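You operate a simulated robot arm through the tools that you are given. There is no shell and no other tool.

Carry out the task below with a simulated two-armed robot. There is one attempt and no reset: what you move stays moved.

Task
Set the length gauge to about 108 mm, clamp it and lay tube 57 in its cradle.
Fine: 2 mm either way; blue star knob at HELD; leave the gauge switched on.

The check looks at the end state, three seconds after you hand in, the way a careful person would. Anything else that was tipped, shoved, dropped, spilled or broken makes it a failure.

Robot
Two 7-joint arms with two-finger grippers on one trunk that stands fixed in place. Base frame: the origin is at the foot of the trunk, x ahead of it, y to its left, z up; the work surface is at about z = 82. Readings come in cm, degrees, newtons and seconds.
The left shoulder is at [6, 12.3, 94.5], the right one opposite. With the tool pointing down near the work surface each hand reaches from about 36 to 80 cm from the base axis, measured 20 degrees to its own side. Payload 1.47 kg a hand.
The TCP of each hand is the grasp point between the finger pads, 1.6 cm short of the fingertips. In the tool frame z runs along the fingers and y along their closing line. Largest opening 8.7 cm; the body of the gripper starts 5.5 cm behind the TCP.
Orientation is told as [roll, pitch, yaw] about the base's x, y, z axes, in that order, counted from this pose: with the fingers straight down and closing along the base's y, the tool's x points along the base's -x, its y along +y and its z along -z.

Tools
- The arms move only by the tool nudge_tool. It takes "left_rows", "right_rows" or both (then of equal length, played together; a hand with none holds still); each is a list of rows, each a list of 7 numbers: the shift along the base's x, y, z in units of 100 mm (1.0 is 100 mm), then the turn, a rotation vector about the base's x, y, z in units of 120 degrees (1.0 is 120 degrees), then the gripper command, from -1 (shut) to 1 (fully open), values between in proportion. In form: [[x, y, z, rx, ry, rz, fingers], ...]. A call has 1 to 20 rows; each row is the pose to reach, as a shift and turn from the pose commanded when the call began. A call with a number of a shift or a turn outside -1 to 1 is refused whole. A row lasts 0.2 s, in which the tool goes at most 5 cm and 8.6 degrees; a call with a longer step from one row to the next is refused whole, and so is a gripper value outside its range. Where a pose cannot be reached the arm comes as near as it can. A force on the tool above 40 N (or 10 N above the force at the start of the call, whichever is more), or a blocked arm, ends the call early, and 0.2 s more pass. The fingers move at their own pace (about 15.3 cm/s each) and stop on an object; they squeeze with about 26 N. The grip force told is the motor's: it shows also when the fingers shut on nothing. Time passes only in rows, and 0.2 s behind the last, so rows that repeat a pose let the fingers close. The reply holds the time, the measured pose of the TCP, the force on the tool along the base axes, the opening and the grip force, in the units named above and with some noise, with the torque about the TCP (base axes, N m) and any sound that the robot's microphone picked up.
- Cameras (640 x 400 px; columns grow to the right, rows downward): "scene" is now at [8.84, -1.87, 150.85]; the picture's right is [-0.22, -0.97, 0.00], its down [-0.67, 0.15, -0.73] and it looks along [0.71, -0.16, -0.69] (base axes); focal length 373 px, centre (320, 200). "left" rides on the left gripper at [7.3, -1.2, -9] in its tool frame; the picture's right is [0.16, 0.99, 0.00], its down [-0.72, 0.12, -0.68] and it looks along [-0.67, 0.11, 0.73] (tool axes); focal length 247 px, centre (320, 200). "right" rides on the right gripper at [7.3, 1.2, -9] in its tool frame; the picture's right is [-0.16, 0.99, 0.00], its down [-0.72, -0.12, -0.68] and it looks along [-0.67, -0.11, 0.73] (tool axes); focal length 247 px, centre (320, 200). There is no depth. A picture from a camera that has moved, and an enlarged one, comes with that camera's place and axes in the base frame and with its lens.
- camera(camera): a new picture of that camera. The clock stands still meanwhile.
- lift_body(by): slides the trunk up (or, below 0, down) by that many cm; the arms and the scene camera ride with it, the base frame stays. It gives what a move gives, with no picture.
- pan_tilt(pan, tilt): turns the head with the scene camera to pan (to the left, within 120 degrees either way) and tilt (down, from -29 to 69), counted from straight ahead of the robot. It gives what a move gives.
- inspect(camera, box): a new picture of the part [left, top, right, bottom] of that camera's present view, enlarged. The clock stands still meanwhile.
- close_job(): hands the job in; it is judged then, once.

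Nothing tells you positions but the pictures and the camera data. Unless the task says otherwise, let go and move clear before handing in.

The tools are called after "Call:" as name(argument=value, ...) on one line, values as JSON. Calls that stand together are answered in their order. nudge_tool: Moves the arms, as the interface text tells. Its arguments: {"type":"object","properties":{"left_rows":{"type":"array","items":{"type":"array","items":{"type":"number"}}},"right_rows":{"type":"array","items":{"type":"array","items":{"type":"number"}}}},"required":[]} The other tools are called the same way: lift_body (by) slides the trunk up or down; pan_tilt (pan, tilt) turns the head that bears the scene camera; camera (camera) takes a picture; inspect (camera, box) takes an enlarged picture of a part of a camera's view; close_job () hands the job in.

At the start:

```text
time: 0.0
left_position: [59.97, 13.83, 114.28]
left_ee_rot: [0.0, 0.0, 0.0]
left_force: [-0.1, 0.5, -0.9]
left_moment: [0.0, 0.0, 0.01]
left_grip_width: 8.69
left_grip_force: 0.0
right_position: [55.34, -24.05, 118.88]
right_ee_rot: [-0.1, -0.1, 0.0]
right_force: [0.4, 0.8, -0.1]
right_moment: [-0.03, 0.0, 0.01]
right_grip_width: 8.7
right_grip_force: 0.2
trunk travel left (down, up): [-10.0, 13.0]
head pan, tilt: [-13.0, 43.4]
```

scene: 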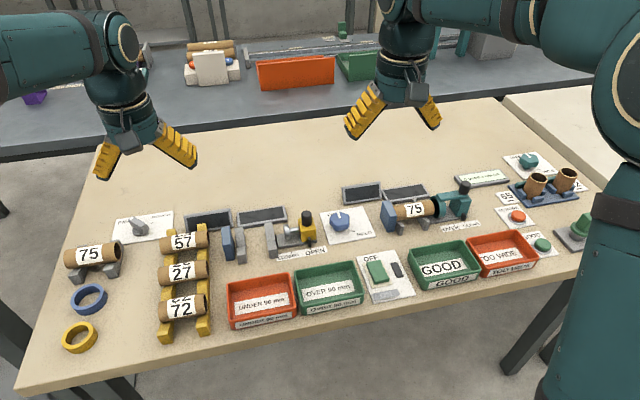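
right: 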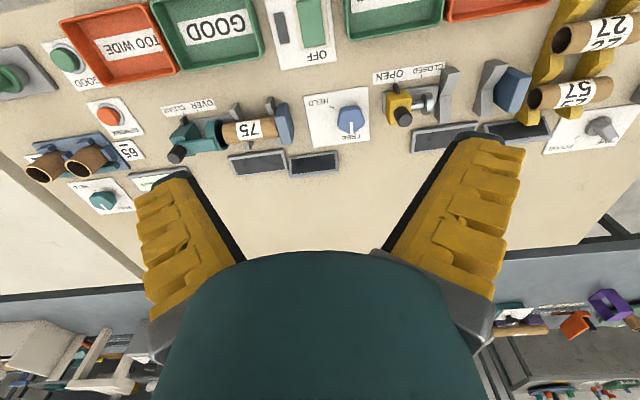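
left: 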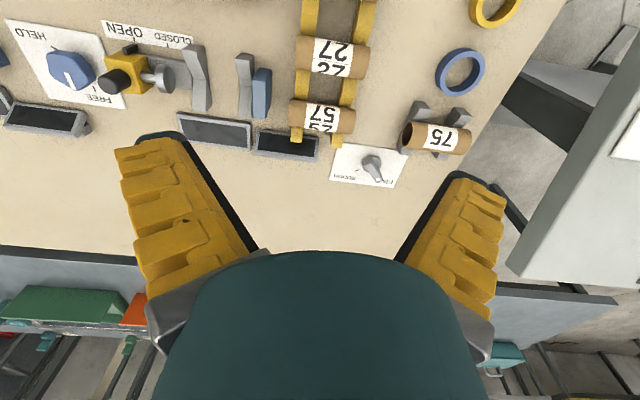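

I see a bench with a tube rack (57, 27, 72), a length gauge with a yellow clamp/blue star knob, displays, and another gauge on the right. I'll look closer at each part before moving anything.

Call:
inspect(camera="scene", box=[180, 170, 400, 308])

Call:
inspect(camera="scene", box=[50, 190, 250, 360])

Call:
inspect(camera="scene", box=[340, 150, 600, 310])

Call:
inspect(camera="left", box=[0, 0, 340, 212])

Call:
inspect(camera="right", box=[280, 0, 640, 200])

```text
2.90 times, centred on (290, 239) of scene
camera zoom: at [8.84, -1.87, 150.85], right [-0.22, -0.97, 0.0], down [-0.67, 0.15, -0.73], along [0.71, -0.16, -0.69], focal length 1082 px, centre (407, 87)
```

zoom: 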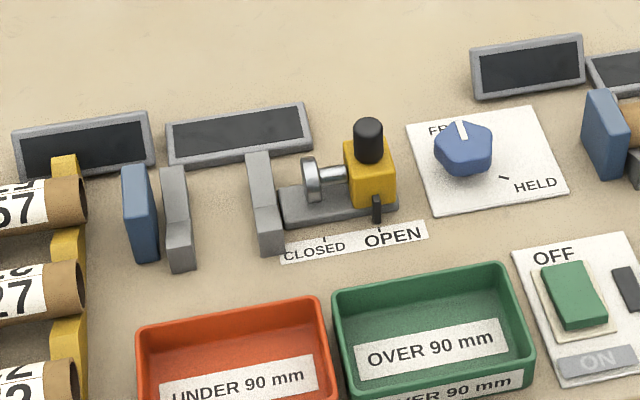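

```text
2.35 times, centred on (150, 275) of scene
camera zoom: at [8.84, -1.87, 150.85], right [-0.22, -0.97, 0.0], down [-0.67, 0.15, -0.73], along [0.71, -0.16, -0.69], focal length 879 px, centre (720, 24)
```

zoom: 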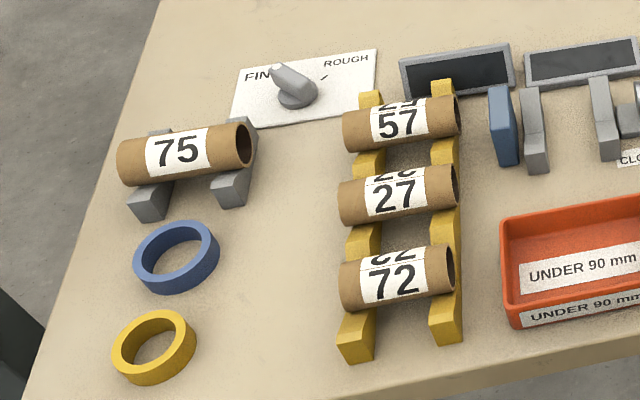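

```text
2.46 times, centred on (470, 230) of scene
camera zoom: at [8.84, -1.87, 150.85], right [-0.22, -0.97, 0.0], down [-0.67, 0.15, -0.73], along [0.71, -0.16, -0.69], focal length 919 px, centre (-49, 126)
```

zoom: 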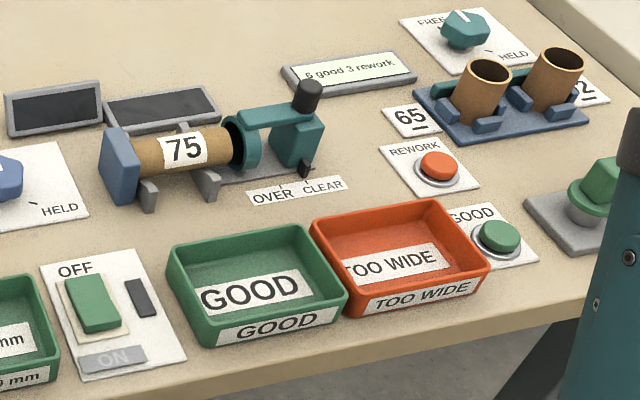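

```text
1.88 times, centred on (170, 106) of left
camera zoom: at [52.69, 12.57, 123.04], right [-0.16, 0.99, 0.0], down [0.72, 0.12, 0.68], along [0.67, 0.11, -0.73], focal length 465 px, centre (602, 377)
```

zoom: 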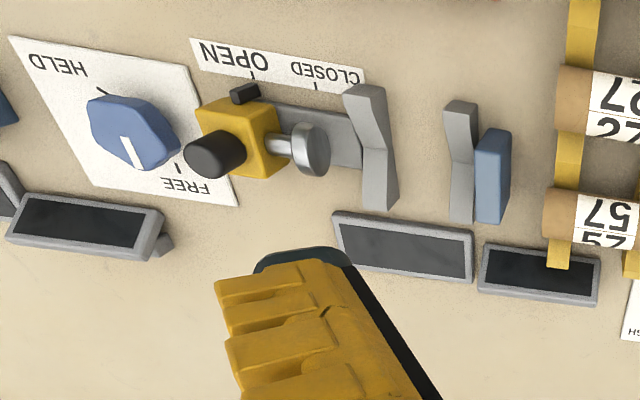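

```text
1.78 times, centred on (460, 100) of right
camera zoom: at [47.99, -22.93, 127.86], right [0.16, 0.99, 0.0], down [0.72, -0.12, 0.68], along [0.67, -0.11, -0.73], focal length 439 px, centre (71, 378)
```

zoom: 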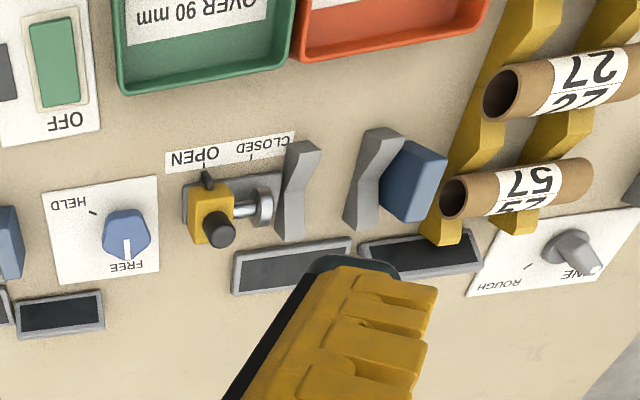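

The length gauge looks to be the left unit (blue stop, grey cradle, yellow jaw), currently dark, with the blue knob at FREE. I'll zoom in on the switch, knob and gauge to learn how each works.

Call:
inspect(camera="scene", box=[350, 240, 430, 310])

Call:
inspect(camera="scene", box=[215, 200, 335, 275])

Call:
inspect(camera="scene", box=[315, 175, 445, 256])

Call:
inspect(camera="right", box=[240, 0, 380, 90])

Call:
inspect(camera="left", box=[160, 20, 340, 170])

Call:
inspect(camera="scene", box=[480, 140, 640, 260])

```text
5.71 times, centred on (390, 275) of scene
camera zoom: at [8.84, -1.87, 150.85], right [-0.22, -0.97, 0.0], down [-0.67, 0.15, -0.73], along [0.71, -0.16, -0.69], focal length 2134 px, centre (-80, -229)
```

zoom: 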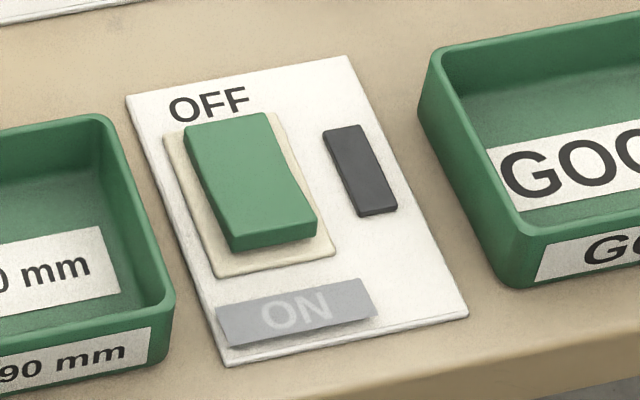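

```text
5.33 times, centred on (275, 238) of scene
camera zoom: at [8.84, -1.87, 150.85], right [-0.22, -0.97, 0.0], down [-0.67, 0.15, -0.73], along [0.71, -0.16, -0.69], focal length 1991 px, centre (560, 0)
```

zoom: 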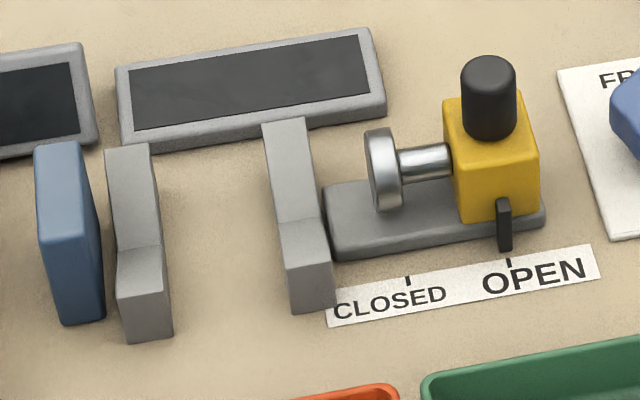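

```text
4.92 times, centred on (380, 216) of scene
camera zoom: at [8.84, -1.87, 150.85], right [-0.22, -0.97, 0.0], down [-0.67, 0.15, -0.73], along [0.71, -0.16, -0.69], focal length 1838 px, centre (25, 124)
```

zoom: 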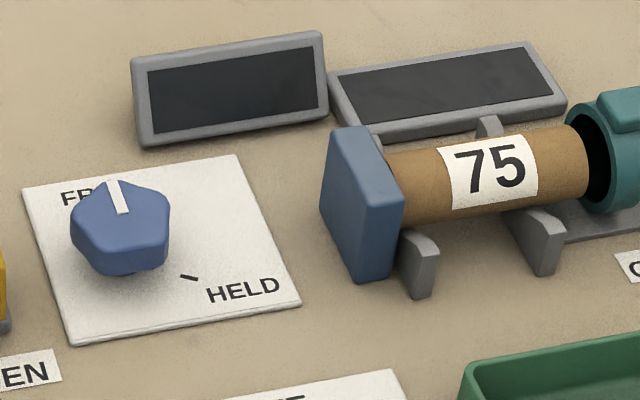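

```text
4.44 times, centred on (310, 45) of right
camera zoom: at [47.99, -22.93, 127.86], right [0.16, 0.99, 0.0], down [0.72, -0.12, 0.68], along [0.67, -0.11, -0.73], focal length 1098 px, centre (364, 889)
```

zoom: 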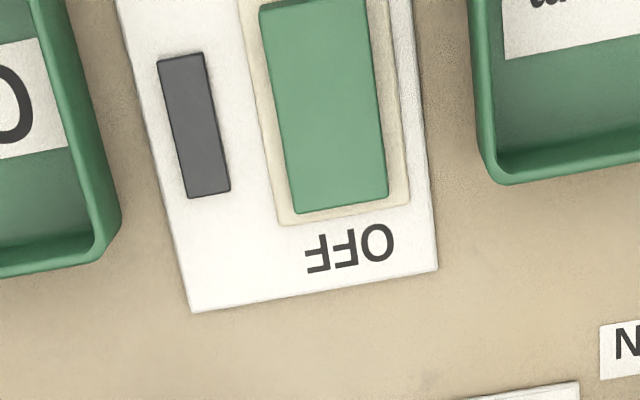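

```text
2.67 times, centred on (250, 95) of left
camera zoom: at [52.69, 12.57, 123.04], right [-0.16, 0.99, 0.0], down [0.72, 0.12, 0.68], along [0.67, 0.11, -0.73], focal length 659 px, centre (507, 480)
```

zoom: 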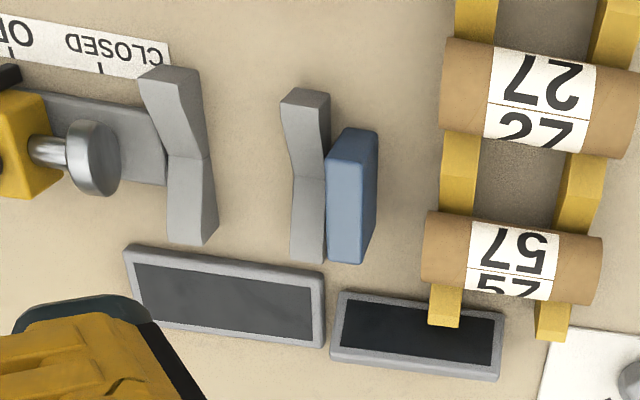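

```text
3.33 times, centred on (560, 200) of scene
camera zoom: at [8.84, -1.87, 150.85], right [-0.22, -0.97, 0.0], down [-0.67, 0.15, -0.73], along [0.71, -0.16, -0.69], focal length 1245 px, centre (-480, 200)
```

zoom: 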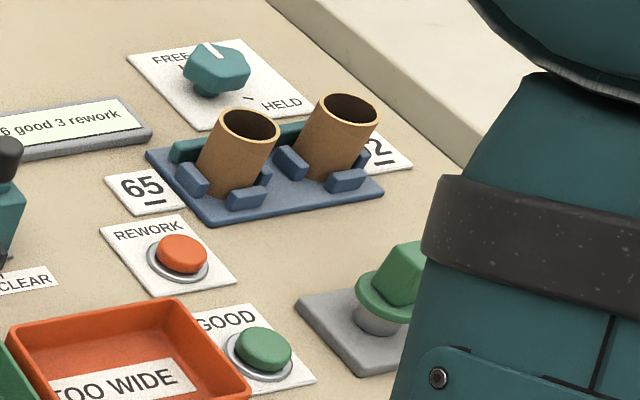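

The rocker is OFF-side down, with its raised ON end near x≈51, y≈-25, z≈84. I'll bring the closed right hand down over the ON end in steps.

Call:
nudge_tool(right_rows=[[-0.09, -0.025, -0.25, 0, 0, 0, -1], [-0.18, -0.05, -0.5, 0, 0, 0, -1], [-0.27, -0.075, -0.75, 0, 0, 0, -1], [-0.36, -0.095, -1.0, 0, 0, 0, -1]])

Call:
nudge_tool(right_rows=[[0, 0, -0.25, 0, 0, 0, -1], [0, 0, -0.5, 0, 0, 0, -1], [0, 0, -0.75, 0, 0, 0, -1], [0, 0, -1.0, 0, 0, 0, -1]])

Call:
camera(camera="scene")

Call:
camera(camera="right")

```text
time: 1.0
left_position: [59.97, 13.86, 114.31]
left_ee_rot: [-0.1, 0.1, 0.0]
left_force: [0.2, -0.1, 0.0]
left_moment: [0.0, 0.02, 0.01]
left_grip_width: 8.7
left_grip_force: 0.2
right_position: [51.7, -25.06, 108.92]
right_ee_rot: [-0.1, 0.0, 0.0]
right_force: [0.5, 1.2, 0.5]
right_moment: [-0.01, -0.03, 0.0]
right_grip_width: 0.01
right_grip_force: 26.1
trunk travel left (down, up): [-10.0, 13.0]
head pan, tilt: [-13.0, 43.4]
```

```text
time: 2.0
left_position: [60.09, 13.78, 114.16]
left_ee_rot: [0.0, 0.1, -0.1]
left_force: [0.3, 0.4, 0.5]
left_moment: [-0.04, 0.0, -0.04]
left_grip_width: 8.68
left_grip_force: 0.2
right_position: [51.8, -25.02, 98.87]
right_ee_rot: [0.1, -0.1, 0.0]
right_force: [0.1, 0.4, 0.4]
right_moment: [0.0, -0.04, 0.05]
right_grip_width: 0.01
right_grip_force: 26.6
trunk travel left (down, up): [-10.0, 13.0]
head pan, tilt: [-13.0, 43.4]
```

```text
taken
camera scene: at [8.88, -1.86, 150.85], right [-0.22, -0.97, 0.0], down [-0.67, 0.15, -0.73], along [0.71, -0.16, -0.69], focal length 373 px, centre (320, 200)
```

scene: 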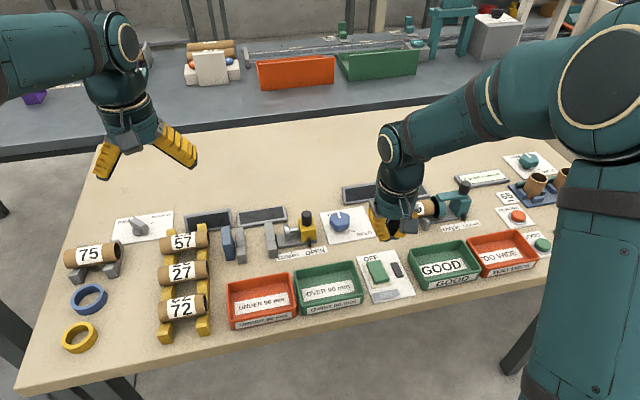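

```text
taken
camera right: at [44.49, -23.92, 107.89], right [0.16, 0.99, 0.0], down [0.72, -0.12, 0.68], along [0.67, -0.11, -0.73], focal length 247 px, centre (320, 200)
```

right: 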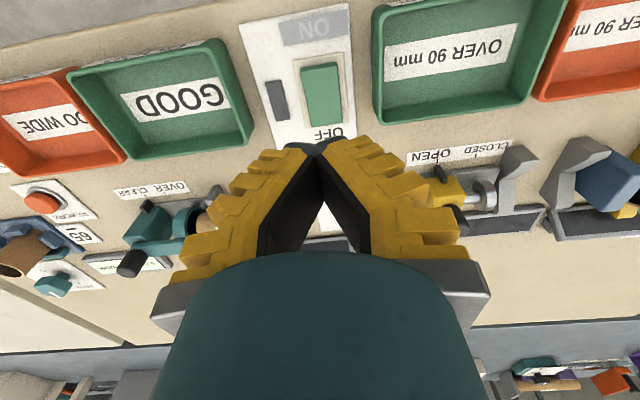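

The right fingers are in line with the rocker. I'll go down, then press gently on the ON end.

Call:
nudge_tool(right_rows=[[-0.05, 0, -0.3, 0, 0, 0, -1], [-0.05, 0, -0.6, 0, 0, 0, -1], [-0.05, 0, -0.9, 0, 0, 0, -1], [-0.05, 0, -1.0, 0, 0, 0, -1]])

Call:
inspect(camera="scene", box=[330, 220, 450, 310])

Call:
camera(camera="right")

```text
time: 3.0
left_position: [60.09, 13.9, 114.28]
left_ee_rot: [-0.1, 0.0, -0.1]
left_force: [-0.1, -0.3, -0.1]
left_moment: [0.05, 0.0, -0.03]
left_grip_width: 8.7
left_grip_force: 0.1
right_position: [51.13, -25.11, 88.78]
right_ee_rot: [0.0, 0.0, 0.0]
right_force: [0.9, -0.5, 0.2]
right_moment: [0.02, -0.02, -0.02]
right_grip_width: 0.0
right_grip_force: 26.6
trunk travel left (down, up): [-10.0, 13.0]
head pan, tilt: [-13.0, 43.4]
```

```text
4.44 times, centred on (390, 265) of scene
camera zoom: at [8.83, -1.87, 150.85], right [-0.22, -0.97, 0.0], down [-0.67, 0.15, -0.73], along [0.71, -0.16, -0.69], focal length 1660 px, centre (9, -89)
```

zoom: 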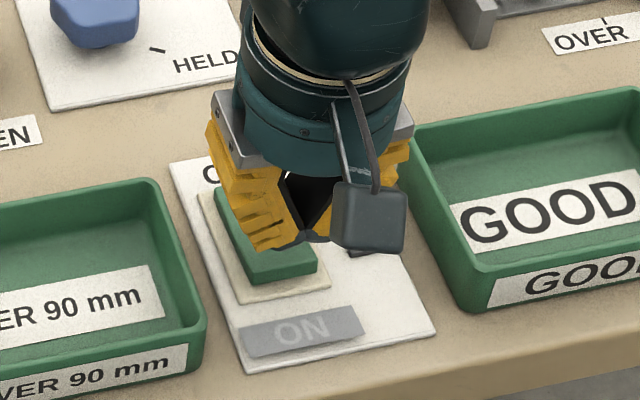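

```text
taken
camera right: at [43.84, -23.96, 97.78], right [0.16, 0.99, 0.0], down [0.72, -0.12, 0.68], along [0.67, -0.11, -0.73], focal length 247 px, centre (320, 200)
```

right: 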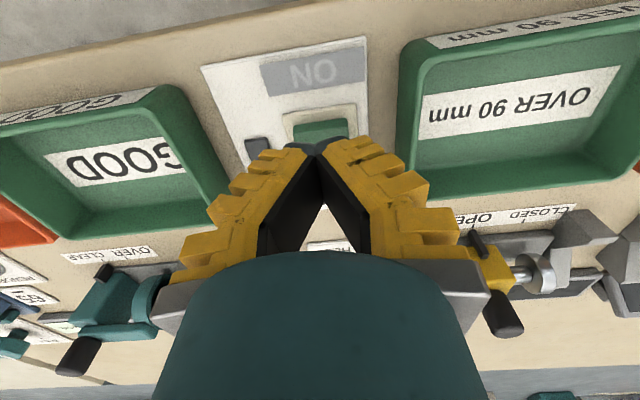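

Fingertips are about 3 cm above the ON end. I'll press down slowly and stop on force.

Call:
nudge_tool(right_rows=[[0, 0, -0.2, 0, 0, 0, -1], [0, 0, -0.27, 0, 0, 0, -1], [0, 0, -0.3, 0, 0, 0, -1], [0, 0, -0.33, 0, 0, 0, -1], [0, 0, -0.36, 0, 0, 0, -1], [0, 0, -0.39, 0, 0, 0, -1], [0, 0, -0.42, 0, 0, 0, -1]])

Call:
inspect(camera="scene", box=[180, 170, 400, 308])

Call:
camera(camera="right")

```text
time: 4.8
left_position: [59.81, 13.87, 114.33]
left_ee_rot: [0.0, -0.1, 0.0]
left_force: [-0.3, -0.2, -0.5]
left_moment: [0.02, -0.01, -0.03]
left_grip_width: 8.67
left_grip_force: 0.1
right_position: [51.21, -24.91, 85.09]
right_ee_rot: [0.0, -0.4, 0.0]
right_force: [-11.4, -0.8, 24.7]
right_moment: [-0.02, -0.09, -0.01]
right_grip_width: 0.59
right_grip_force: 28.5
trunk travel left (down, up): [-10.0, 13.0]
head pan, tilt: [-13.0, 43.4]
heard: click
stopped in row 7 (right hand): the force on the tool passed its limit at 42 N (the readings are from after the stop); the commanded pose is now the measured one
```

```text
2.90 times, centred on (290, 239) of scene
camera zoom: at [8.56, -1.78, 150.87], right [-0.22, -0.97, 0.0], down [-0.67, 0.15, -0.73], along [0.71, -0.16, -0.69], focal length 1082 px, centre (407, 87)
```

zoom: 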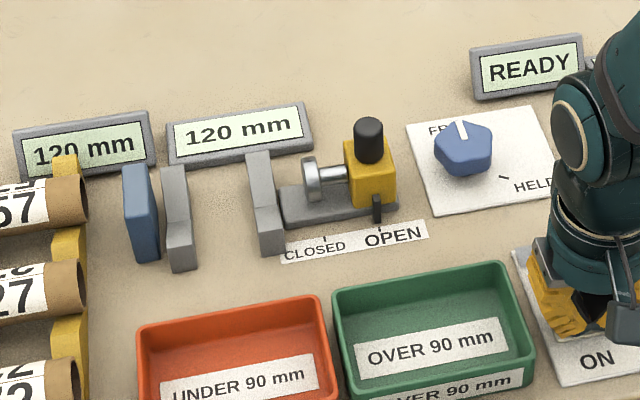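

```text
taken
camera right: at [43.86, -23.81, 93.93], right [0.16, 0.99, 0.0], down [0.72, -0.12, 0.69], along [0.68, -0.11, -0.73], focal length 247 px, centre (320, 200)
```

right: 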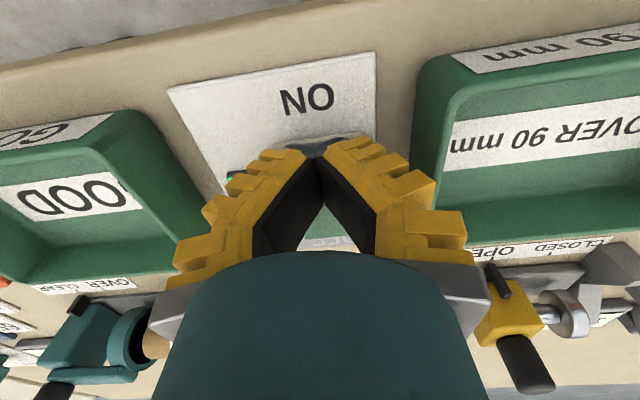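

The gauge is on (a click, and both displays show 120 mm; another says READY). I'll lift the right hand clear and move it toward the black grip on the yellow slider near (67.5, -12.4, 89).

Call:
nudge_tool(right_rows=[[0, 0, 0.15, 0, 0, 0, -1], [0, 0, 0.5, 0, 0, 0, -1], [0, 0, 0.9, 0, 0, 0, -1], [0, 0, 1.0, 0, 0, 0, -1]])

Call:
nudge_tool(right_rows=[[0.25, 0.2, 0.1, 0, 0, 0, -0.5], [0.5, 0.4, 0.2, 0, 0, 0, 0.0], [0.75, 0.6, 0.3, 0, 0, 0, 0.15], [0.95, 0.8, 0.4, 0, 0, 0, 0.15]])

Call:
camera(camera="right")

Call:
camera(camera="scene")

```text
time: 5.8
left_position: [60.08, 13.9, 114.12]
left_ee_rot: [0.0, 0.0, 0.1]
left_force: [-0.3, 0.0, 0.5]
left_moment: [0.02, 0.03, 0.0]
left_grip_width: 8.69
left_grip_force: 0.0
right_position: [51.53, -25.17, 94.82]
right_ee_rot: [0.0, -0.2, -0.1]
right_force: [1.3, -0.4, -1.1]
right_moment: [0.01, 0.02, -0.01]
right_grip_width: 0.0
right_grip_force: 27.9
trunk travel left (down, up): [-10.0, 13.0]
head pan, tilt: [-13.0, 43.4]
```

```text
time: 6.8
left_position: [60.09, 13.84, 114.19]
left_ee_rot: [0.0, 0.0, 0.0]
left_force: [-0.3, -0.3, 0.1]
left_moment: [0.01, -0.04, -0.01]
left_grip_width: 8.7
left_grip_force: 0.1
right_position: [61.06, -16.98, 98.76]
right_ee_rot: [-0.1, -0.4, 0.0]
right_force: [-0.5, 0.4, -0.7]
right_moment: [0.01, 0.01, 0.01]
right_grip_width: 5.51
right_grip_force: 4.1
trunk travel left (down, up): [-10.0, 13.0]
head pan, tilt: [-13.0, 43.4]
```

```text
taken
camera right: at [53.7, -15.85, 107.69], right [0.16, 0.99, 0.0], down [0.72, -0.12, 0.68], along [0.67, -0.11, -0.73], focal length 247 px, centre (320, 200)
```

right: 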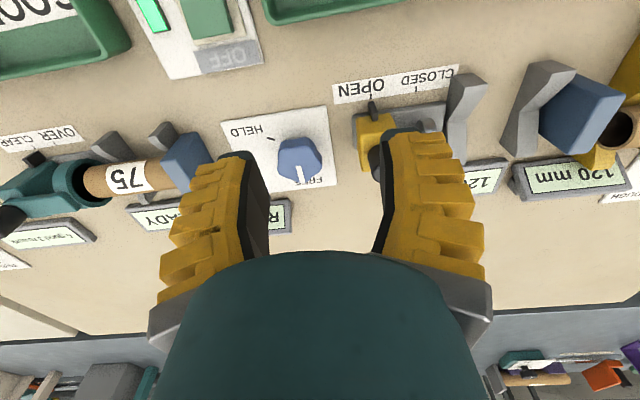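

```text
taken
camera scene: at [8.84, -1.84, 150.85], right [-0.22, -0.97, 0.0], down [-0.67, 0.15, -0.73], along [0.71, -0.16, -0.69], focal length 373 px, centre (320, 200)
```

scene: 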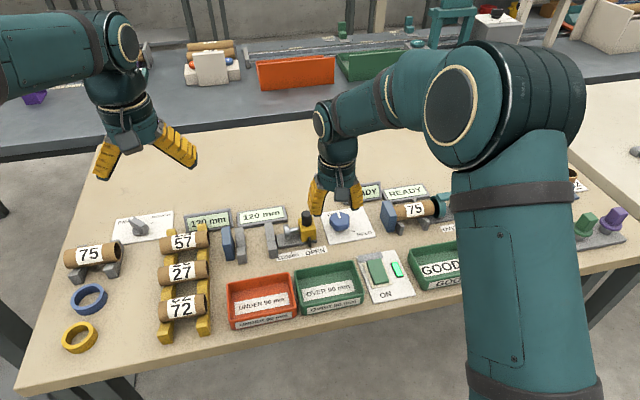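

The blue knob sits around (68.7, -20.7), and turning from FREE to HELD is about 120° clockwise. First I'll position the right gripper above the slider's black grip.

Call:
nudge_tool(right_rows=[[0.2, 0.15, 0, 0, 0, 0, 0.15], [0.4, 0.3, 0, 0, 0, 0, 0.15], [0.64, 0.46, -0.15, 0, 0, 0, 0.15], [0.64, 0.46, -0.3, 0, 0, 0, 0.15]])

Call:
camera(camera="right")

Call:
inspect(camera="scene", box=[180, 150, 420, 300])

Call:
camera(camera="left")

```text
time: 7.8
left_position: [59.95, 13.79, 114.26]
left_ee_rot: [0.0, -0.1, 0.0]
left_force: [0.4, -0.1, -0.1]
left_moment: [0.01, 0.02, 0.0]
left_grip_width: 8.69
left_grip_force: 0.0
right_position: [67.25, -12.28, 95.9]
right_ee_rot: [-0.1, -0.3, -0.1]
right_force: [-0.5, 0.5, 0.1]
right_moment: [-0.02, -0.01, -0.01]
right_grip_width: 5.54
right_grip_force: 3.6
trunk travel left (down, up): [-10.0, 13.0]
head pan, tilt: [-13.0, 43.4]
```

```text
taken
camera right: at [59.93, -11.18, 104.82], right [0.16, 0.99, 0.0], down [0.72, -0.12, 0.68], along [0.68, -0.11, -0.73], focal length 247 px, centre (320, 200)
```

right: 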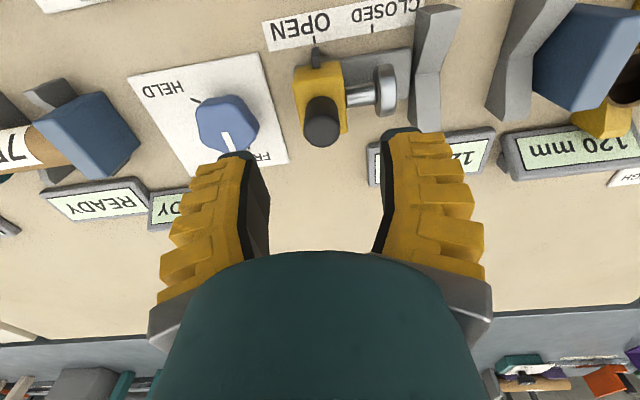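

```text
2.67 times, centred on (300, 225) of scene
camera zoom: at [8.78, -1.89, 150.86], right [-0.22, -0.97, 0.0], down [-0.67, 0.15, -0.73], along [0.71, -0.16, -0.69], focal length 996 px, centre (373, 133)
```

zoom: 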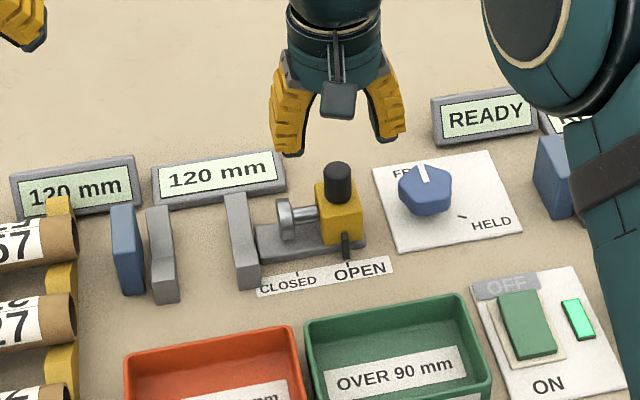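

```text
taken
camera left: at [52.65, 12.54, 123.07], right [-0.16, 0.99, 0.0], down [0.72, 0.12, 0.68], along [0.67, 0.11, -0.73], focal length 247 px, centre (320, 200)
```

left: 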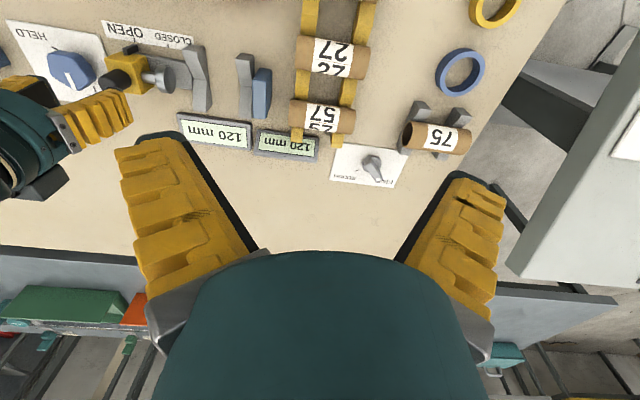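

The gripper is centred over the black grip. I'll lower it to grip height and close the fingers.

Call:
nudge_tool(right_rows=[[0.01, 0, -0.2, 0, 0, 0, 0.15], [0.01, 0, -0.4, 0, 0, 0, 0.15], [0.01, 0, -0.55, 0, 0, 0, 0.15], [0.01, 0, -0.64, 0, 0, 0, 0.15], [0.01, 0, -0.64, 0, 0, 0, 0.15]])

Call:
inspect(camera="scene", box=[180, 150, 420, 300])

Call:
camera(camera="right")

```text
time: 8.9
left_position: [59.99, 13.85, 114.28]
left_ee_rot: [0.0, 0.1, 0.1]
left_force: [0.0, 0.2, -0.4]
left_moment: [-0.01, 0.02, 0.02]
left_grip_width: 8.7
left_grip_force: 0.0
right_position: [67.44, -12.25, 89.37]
right_ee_rot: [-0.1, -0.2, -0.1]
right_force: [-0.1, 0.8, 0.4]
right_moment: [0.05, -0.01, 0.0]
right_grip_width: 5.49
right_grip_force: 3.8
trunk travel left (down, up): [-10.0, 13.0]
head pan, tilt: [-13.0, 43.4]
```

```text
2.67 times, centred on (300, 225) of scene
camera zoom: at [8.84, -1.87, 150.85], right [-0.22, -0.97, 0.0], down [-0.67, 0.15, -0.73], along [0.71, -0.16, -0.69], focal length 996 px, centre (373, 133)
```

zoom: 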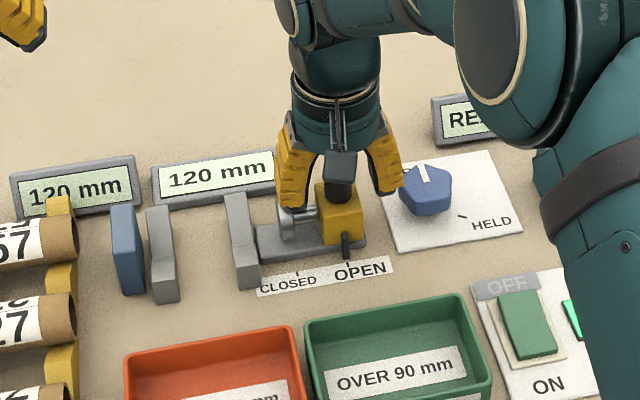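

```text
taken
camera right: at [60.08, -11.15, 98.31], right [0.16, 0.99, 0.0], down [0.72, -0.12, 0.68], along [0.68, -0.11, -0.73], focal length 247 px, centre (320, 200)
```

right: 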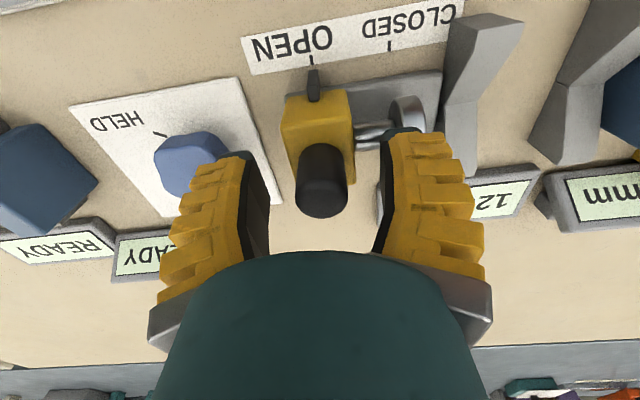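

The grip stands between the fingers. I'll close on it without moving and check the reading.

Call:
nudge_tool(right_rows=[[0, 0, 0, 0, 0, 0, -0.2], [0, 0, 0, 0, 0, 0, -0.5], [0, 0, 0, 0, 0, 0, -1], [0, 0, 0, 0, 0, 0, -1]])

Call:
inspect(camera="scene", box=[180, 150, 420, 300])

```text
time: 9.9
left_position: [60.06, 13.83, 114.21]
left_ee_rot: [0.0, 0.0, 0.0]
left_force: [-0.2, -0.4, -1.0]
left_moment: [-0.03, 0.02, -0.02]
left_grip_width: 8.7
left_grip_force: 0.1
right_position: [67.42, -12.14, 89.35]
right_ee_rot: [0.1, -0.3, 0.0]
right_force: [0.3, 0.6, 2.1]
right_moment: [0.01, -0.24, -0.01]
right_grip_width: 1.73
right_grip_force: 30.2
trunk travel left (down, up): [-10.0, 13.0]
head pan, tilt: [-13.0, 43.4]
```

```text
2.67 times, centred on (300, 225) of scene
camera zoom: at [8.83, -1.84, 150.85], right [-0.22, -0.97, 0.0], down [-0.67, 0.15, -0.73], along [0.71, -0.16, -0.69], focal length 996 px, centre (373, 133)
```

zoom: 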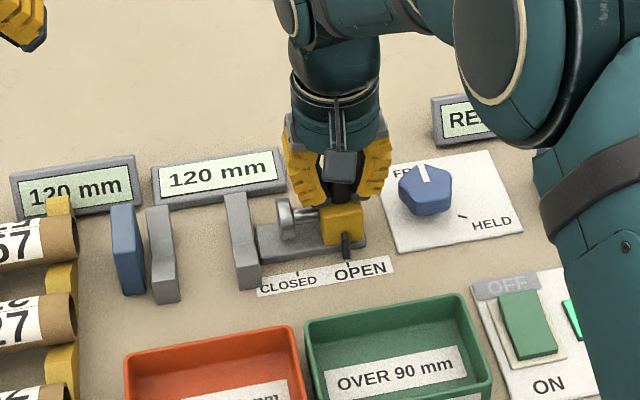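

Gripped (1.7 cm), reading unchanged at 120. I'll slide it 6 mm to the left to see how the displays respond.

Call:
nudge_tool(right_rows=[[0, 0.015, 0, 0, 0, 0, -1], [0, 0.03, 0, 0, 0, 0, -1], [0, 0.045, 0, 0, 0, 0, -1], [0, 0.06, 0, 0, 0, 0, -1], [0, 0.06, 0, 0, 0, 0, -1]])

Call:
inspect(camera="scene", box=[180, 150, 420, 300])

```text
time: 11.2
left_position: [60.12, 13.76, 114.11]
left_ee_rot: [0.0, 0.0, 0.0]
left_force: [-0.5, -0.1, 0.0]
left_moment: [-0.03, 0.0, 0.02]
left_grip_width: 8.73
left_grip_force: 0.1
right_position: [67.41, -11.76, 89.38]
right_ee_rot: [-0.1, -0.3, -0.1]
right_force: [8.4, -0.9, 3.5]
right_moment: [-0.01, -0.39, 0.0]
right_grip_width: 1.65
right_grip_force: 29.9
trunk travel left (down, up): [-10.0, 13.0]
head pan, tilt: [-13.0, 43.4]
```

```text
2.67 times, centred on (300, 225) of scene
camera zoom: at [8.89, -1.87, 150.85], right [-0.22, -0.97, 0.0], down [-0.67, 0.15, -0.73], along [0.71, -0.16, -0.69], focal length 996 px, centre (373, 133)
```

zoom: 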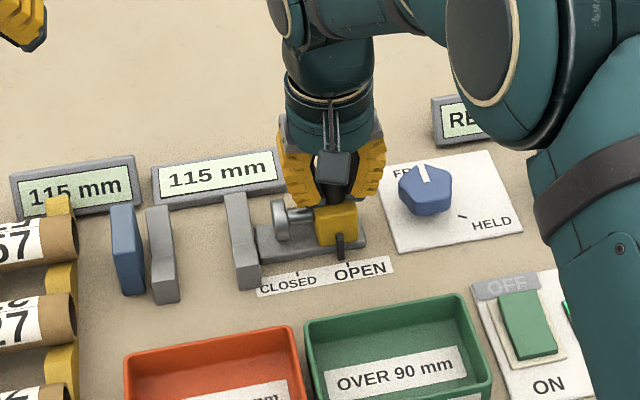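

Both displays follow (115 mm now), so the gap shrinks about as much as the slider moves. I need about 7 mm more; I'll go 6 mm and re-read.

Call:
nudge_tool(right_rows=[[0, 0.015, 0, 0, 0, 0, -1], [0, 0.03, 0, 0, 0, 0, -1], [0, 0.045, 0, 0, 0, 0, -1], [0, 0.06, 0, 0, 0, 0, -1], [0, 0.065, 0, 0, 0, 0, -1], [0, 0.065, 0, 0, 0, 0, -1]])

Call:
inspect(camera="scene", box=[180, 190, 330, 284])

```text
time: 12.6
left_position: [59.94, 13.92, 114.19]
left_ee_rot: [0.0, 0.0, 0.1]
left_force: [0.4, 0.4, 0.8]
left_moment: [-0.03, 0.02, -0.01]
left_grip_width: 8.69
left_grip_force: 0.0
right_position: [67.47, -10.95, 89.39]
right_ee_rot: [0.0, -0.4, -0.1]
right_force: [14.1, -1.2, 11.8]
right_moment: [-0.02, -0.08, -0.01]
right_grip_width: 1.65
right_grip_force: 29.9
trunk travel left (down, up): [-10.0, 13.0]
head pan, tilt: [-13.0, 43.4]
```

```text
4.26 times, centred on (255, 237) of scene
camera zoom: at [8.87, -1.86, 150.86], right [-0.22, -0.97, 0.0], down [-0.67, 0.15, -0.73], along [0.71, -0.16, -0.69], focal length 1589 px, centre (597, 43)
```

zoom: 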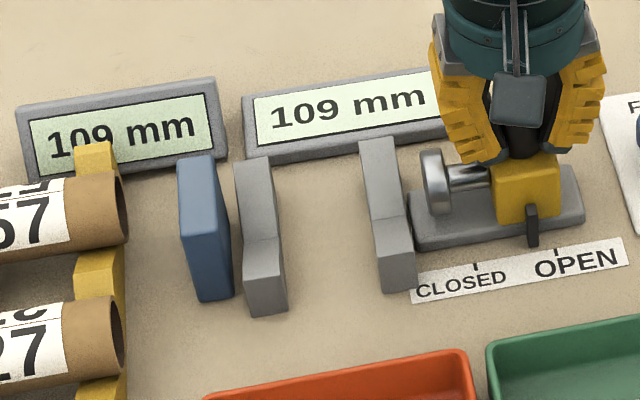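

It reads 109 mm now. One more millimetre, easing x and z slightly to relax the side force.

Call:
nudge_tool(right_rows=[[0.005, 0.005, 0.005, 0, 0, 0, -1], [0.01, 0.01, 0.008, 0, 0, 0, -1], [0.01, 0.01, 0.008, 0, 0, 0, -1], [0.01, 0.01, 0.008, 0, 0, 0, -1]])

Call:
inspect(camera="scene", box=[180, 190, 330, 284])

```text
time: 13.6
left_position: [59.96, 13.81, 114.16]
left_ee_rot: [0.1, 0.0, 0.0]
left_force: [0.6, 0.9, 0.6]
left_moment: [0.0, 0.02, 0.0]
left_grip_width: 8.69
left_grip_force: 0.1
right_position: [67.55, -11.04, 89.42]
right_ee_rot: [-0.2, -0.2, -0.1]
right_force: [4.5, -1.0, 10.4]
right_moment: [-0.02, 0.07, -0.03]
right_grip_width: 1.64
right_grip_force: 30.1
trunk travel left (down, up): [-10.0, 13.0]
head pan, tilt: [-13.0, 43.4]
```

```text
4.26 times, centred on (255, 237) of scene
camera zoom: at [8.8, -1.85, 150.86], right [-0.22, -0.97, 0.0], down [-0.67, 0.15, -0.73], along [0.71, -0.16, -0.69], focal length 1589 px, centre (597, 43)
```

zoom: 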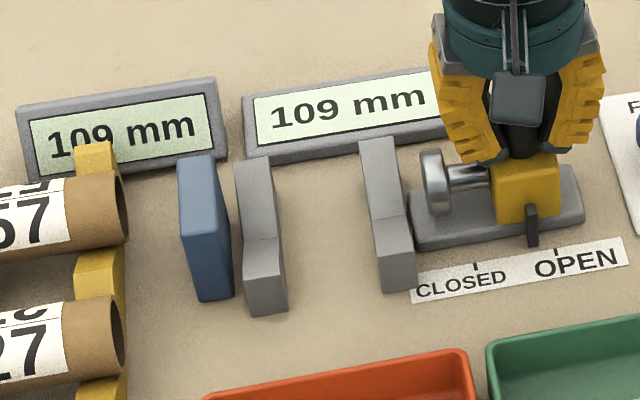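

Still 109 mm; another small step of 1 mm to the left.

Call:
nudge_tool(right_rows=[[0.0, 0.006, 0.0, 0, 0, 0, -1], [0.003, 0.012, 0.005, 0, 0, 0, -1], [0.003, 0.012, 0.005, 0, 0, 0, -1], [0.003, 0.012, 0.005, 0, 0, 0, -1]])

Call:
inspect(camera="scene", box=[180, 190, 330, 284])

```text
time: 14.6
left_position: [59.99, 13.84, 114.29]
left_ee_rot: [0.0, 0.1, 0.0]
left_force: [-0.3, 0.0, 0.4]
left_moment: [-0.01, -0.02, -0.03]
left_grip_width: 8.7
left_grip_force: 0.0
right_position: [67.51, -10.88, 89.49]
right_ee_rot: [-0.1, -0.2, 0.1]
right_force: [0.4, -1.6, 4.1]
right_moment: [-0.01, -0.31, -0.02]
right_grip_width: 1.63
right_grip_force: 29.4
trunk travel left (down, up): [-10.0, 13.0]
head pan, tilt: [-13.0, 43.4]
```

```text
4.26 times, centred on (255, 237) of scene
camera zoom: at [8.8, -1.87, 150.85], right [-0.22, -0.97, 0.0], down [-0.67, 0.15, -0.73], along [0.71, -0.16, -0.69], focal length 1589 px, centre (597, 43)
```

zoom: 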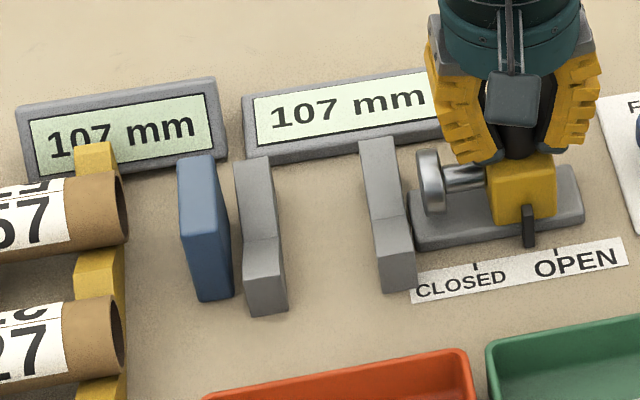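

It jumped to 107 mm; I'll back off by a bit under a millimetre.

Call:
nudge_tool(right_rows=[[0.0, -0.004, 0.0, 0, 0, 0, -1], [0.0, -0.008, 0.0, 0, 0, 0, -1], [0.0, -0.008, 0.0, 0, 0, 0, -1], [0.0, -0.008, 0.0, 0, 0, 0, -1]])

Call:
inspect(camera="scene", box=[180, 190, 330, 284])

```text
time: 15.6
left_position: [59.99, 13.7, 114.24]
left_ee_rot: [0.0, 0.0, 0.0]
left_force: [0.5, 0.0, 0.0]
left_moment: [0.01, -0.01, -0.04]
left_grip_width: 8.71
left_grip_force: 0.1
right_position: [67.45, -10.97, 89.47]
right_ee_rot: [-0.1, -0.2, 0.1]
right_force: [-3.9, 1.6, -2.0]
right_moment: [0.03, -0.18, -0.01]
right_grip_width: 1.59
right_grip_force: 30.2
trunk travel left (down, up): [-10.0, 13.0]
head pan, tilt: [-13.0, 43.4]
```

```text
4.26 times, centred on (255, 237) of scene
camera zoom: at [8.82, -1.86, 150.85], right [-0.22, -0.97, 0.0], down [-0.67, 0.15, -0.73], along [0.71, -0.16, -0.69], focal length 1589 px, centre (597, 43)
```

zoom: 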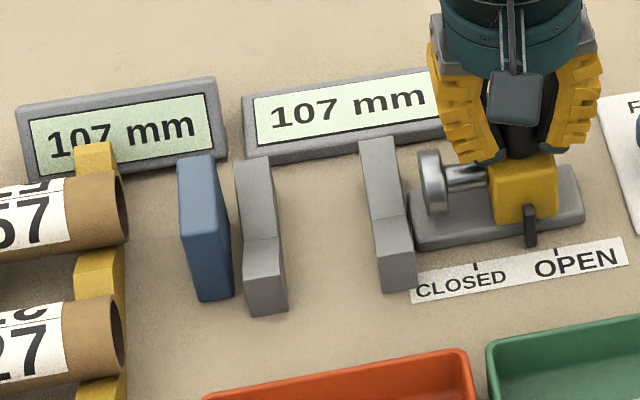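

Still 107 mm; a touch more back.

Call:
nudge_tool(right_rows=[[0.0, -0.004, 0.0, 0, 0, 0, -1], [0.003, -0.006, 0.0, 0, 0, 0, -1], [0.003, -0.006, 0.0, 0, 0, 0, -1]])

Call:
inspect(camera="scene", box=[180, 190, 330, 284])

```text
time: 16.4
left_position: [59.97, 13.84, 114.17]
left_ee_rot: [0.0, 0.0, -0.1]
left_force: [-0.4, -0.6, 0.5]
left_moment: [0.0, 0.02, -0.03]
left_grip_width: 8.7
left_grip_force: 0.0
right_position: [67.39, -11.02, 89.5]
right_ee_rot: [-0.1, -0.2, -0.1]
right_force: [-4.8, 0.3, -5.5]
right_moment: [0.0, -0.09, -0.02]
right_grip_width: 1.49
right_grip_force: 30.6
trunk travel left (down, up): [-10.0, 13.0]
head pan, tilt: [-13.0, 43.4]
```

```text
4.26 times, centred on (255, 237) of scene
camera zoom: at [8.84, -1.87, 150.85], right [-0.22, -0.97, 0.0], down [-0.67, 0.15, -0.73], along [0.71, -0.16, -0.69], focal length 1589 px, centre (597, 43)
```

zoom: 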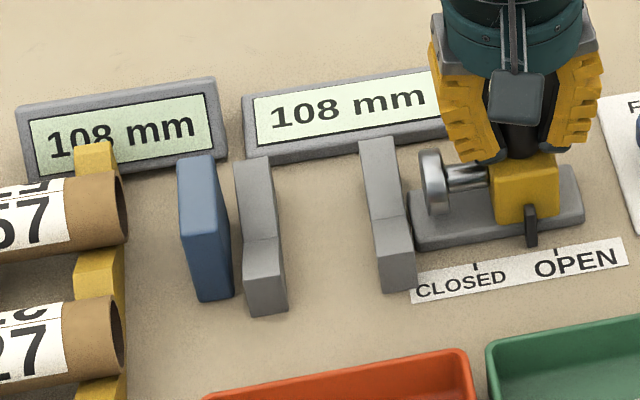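

108 mm on both displays. I'll open the fingers gently in place and see whether the slider stays.

Call:
nudge_tool(right_rows=[[0, 0, 0, 0, 0, 0, -0.5], [0, 0, 0, 0, 0, 0, 0.0], [0, 0, 0, 0, 0, 0, 0.15]])

Call:
inspect(camera="scene", box=[180, 190, 330, 284])

```text
time: 17.1
left_position: [59.95, 13.9, 114.22]
left_ee_rot: [-0.1, -0.1, 0.0]
left_force: [0.1, -1.4, 0.0]
left_moment: [-0.01, 0.02, 0.01]
left_grip_width: 8.69
left_grip_force: 0.0
right_position: [67.57, -11.03, 89.57]
right_ee_rot: [0.0, -0.3, 0.0]
right_force: [-0.2, 0.3, 0.4]
right_moment: [-0.01, -0.02, 0.02]
right_grip_width: 5.5
right_grip_force: 3.3
trunk travel left (down, up): [-10.0, 13.0]
head pan, tilt: [-13.0, 43.4]
```

```text
4.26 times, centred on (255, 237) of scene
camera zoom: at [8.84, -1.87, 150.85], right [-0.22, -0.97, 0.0], down [-0.67, 0.15, -0.73], along [0.71, -0.16, -0.69], focal length 1589 px, centre (597, 43)
```

zoom: 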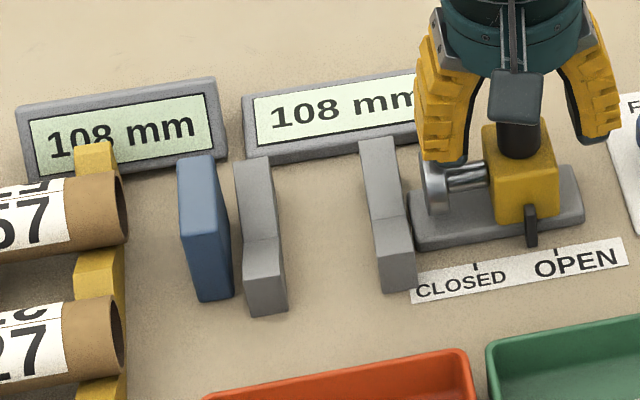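

The slider holds at 108 mm by itself. I'll lift straight up and move over the blue star knob for a close look.

Call:
nudge_tool(right_rows=[[0, 0, 0.15, 0, 0, 0, 0.15], [0, 0, 0.4, 0, 0, 0, 0.15], [0, 0, 0.7, 0, 0, 0, 0.15], [0.05, -0.3, 0.9, 0, 0, 0, 0.3], [0.1, -0.65, 0.9, 0, 0, 0, 0.4], [0.11, -0.97, 0.9, 0, 0, 0, 0.4]])

Call:
camera(camera="right")

Call:
inspect(camera="scene", box=[180, 150, 420, 300])

```text
time: 18.6
left_position: [59.99, 13.69, 114.18]
left_ee_rot: [0.0, 0.0, 0.0]
left_force: [-0.4, 0.7, -0.6]
left_moment: [-0.01, -0.02, 0.03]
left_grip_width: 8.73
left_grip_force: 0.0
right_position: [68.71, -20.91, 98.52]
right_ee_rot: [0.0, -0.3, 0.1]
right_force: [0.2, -0.2, 0.3]
right_moment: [-0.02, 0.01, -0.01]
right_grip_width: 6.55
right_grip_force: 3.0
trunk travel left (down, up): [-10.0, 13.0]
head pan, tilt: [-13.0, 43.4]
```

```text
taken
camera right: at [61.34, -19.76, 107.46], right [0.16, 0.99, 0.0], down [0.72, -0.12, 0.68], along [0.68, -0.11, -0.73], focal length 247 px, centre (320, 200)
```

right: 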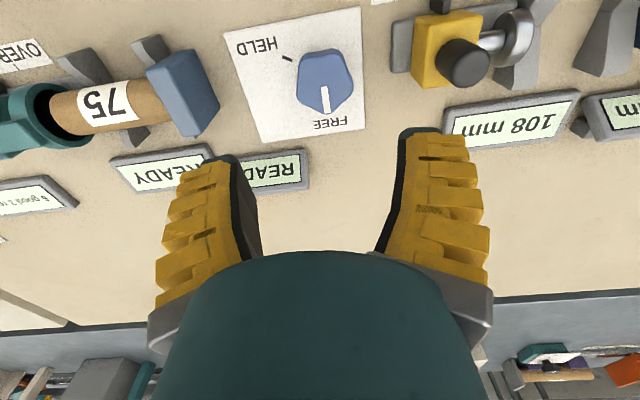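

```text
2.67 times, centred on (300, 225) of scene
camera zoom: at [8.83, -1.92, 150.85], right [-0.22, -0.97, 0.0], down [-0.67, 0.15, -0.73], along [0.71, -0.16, -0.69], focal length 996 px, centre (373, 133)
```

zoom: 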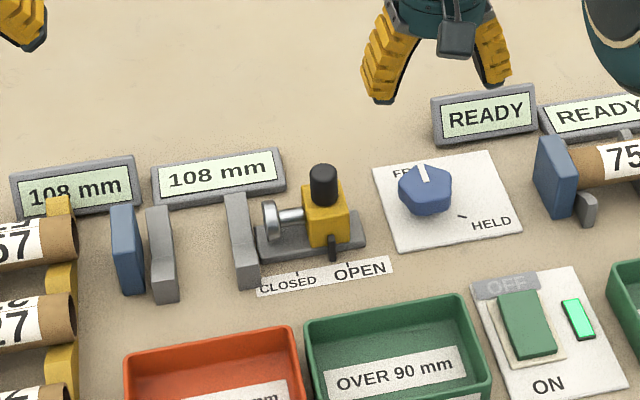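

Call:
inspect(camera="right", box=[220, 0, 400, 150])

Call:
inspect(camera="scene", box=[310, 195, 390, 250])

```text
2.67 times, centred on (310, 75) of right
camera zoom: at [61.34, -19.76, 107.46], right [0.16, 0.99, 0.0], down [0.72, -0.12, 0.68], along [0.68, -0.11, -0.73], focal length 659 px, centre (347, 533)
```

zoom: 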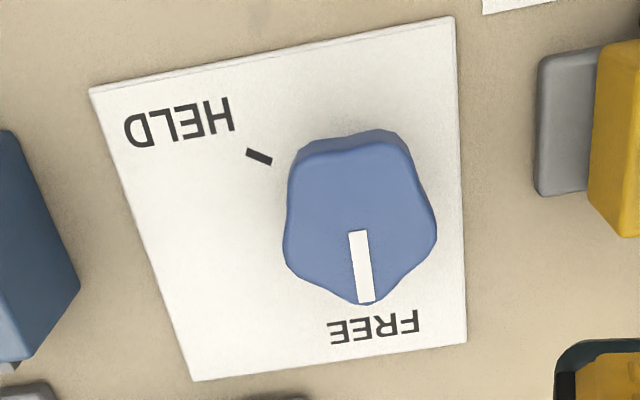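

```text
7.27 times, centred on (350, 222) of scene
camera zoom: at [8.83, -1.92, 150.85], right [-0.22, -0.97, 0.0], down [-0.67, 0.15, -0.73], along [0.71, -0.16, -0.69], focal length 2716 px, centre (102, 36)
```

zoom: 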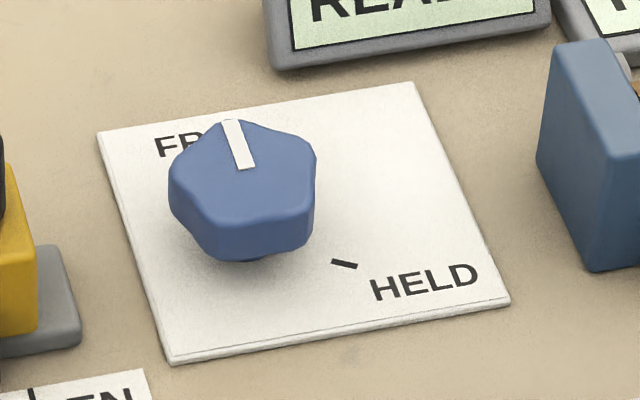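

The knob is a five-lobed star, centre about (68.3, -20.4), top z≈85.9, with its pointer lobe toward FREE. I'll yaw the hand +54° (flat-versus-lobe grip) and come down partway.

Call:
nudge_tool(right_rows=[[-0.01, 0.01, -0.05, 0, 0, 0.065, 0.6], [-0.02, 0.02, -0.1, 0, 0, 0.13, 0.6], [-0.03, 0.03, -0.2, 0, 0, 0.195, 0.6], [-0.041, 0.05, -0.3, 0, 0, 0.26, 0.6], [-0.041, 0.05, -0.4, 0, 0, 0.325, 0.6], [-0.041, 0.05, -0.5, 0, 0, 0.39, 0.6], [-0.041, 0.05, -0.6, 0, 0, 0.45, 0.6], [-0.041, 0.05, -0.65, 0, 0, 0.45, 0.6]])

Call:
camera(camera="right")

Call:
inspect(camera="scene", box=[270, 150, 430, 260])

```text
time: 20.4
left_position: [60.0, 13.88, 114.35]
left_ee_rot: [0.0, 0.0, 0.0]
left_force: [-0.1, -0.3, -0.2]
left_moment: [0.03, -0.02, -0.01]
left_grip_width: 8.71
left_grip_force: 0.0
right_position: [68.22, -20.28, 91.91]
right_ee_rot: [-0.1, -0.2, 53.9]
right_force: [-0.4, 0.5, -0.5]
right_moment: [-0.02, 0.01, -0.01]
right_grip_width: 7.35
right_grip_force: 2.5
trunk travel left (down, up): [-10.0, 13.0]
head pan, tilt: [-13.0, 43.4]
```

```text
taken
camera right: at [62.98, -25.51, 100.8], right [-0.71, 0.71, 0.0], down [0.52, 0.52, 0.68], along [0.48, 0.48, -0.73], focal length 247 px, centre (320, 200)
```

right: 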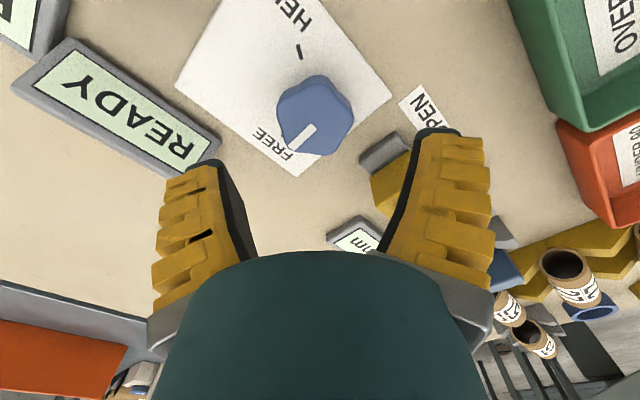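

```text
3.64 times, centred on (350, 205) of scene
camera zoom: at [8.83, -1.86, 150.85], right [-0.22, -0.97, 0.0], down [-0.67, 0.15, -0.73], along [0.71, -0.16, -0.69], focal length 1358 px, centre (211, 182)
```

zoom: 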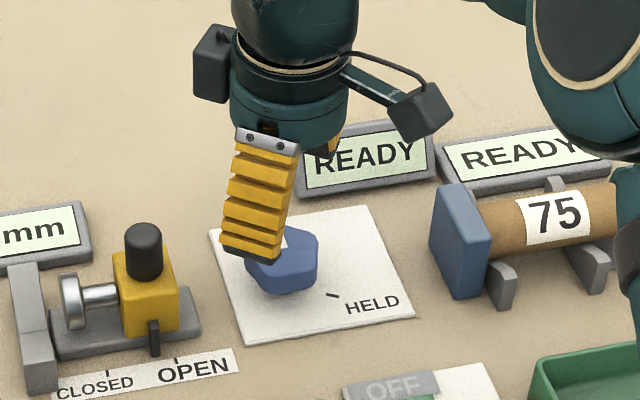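

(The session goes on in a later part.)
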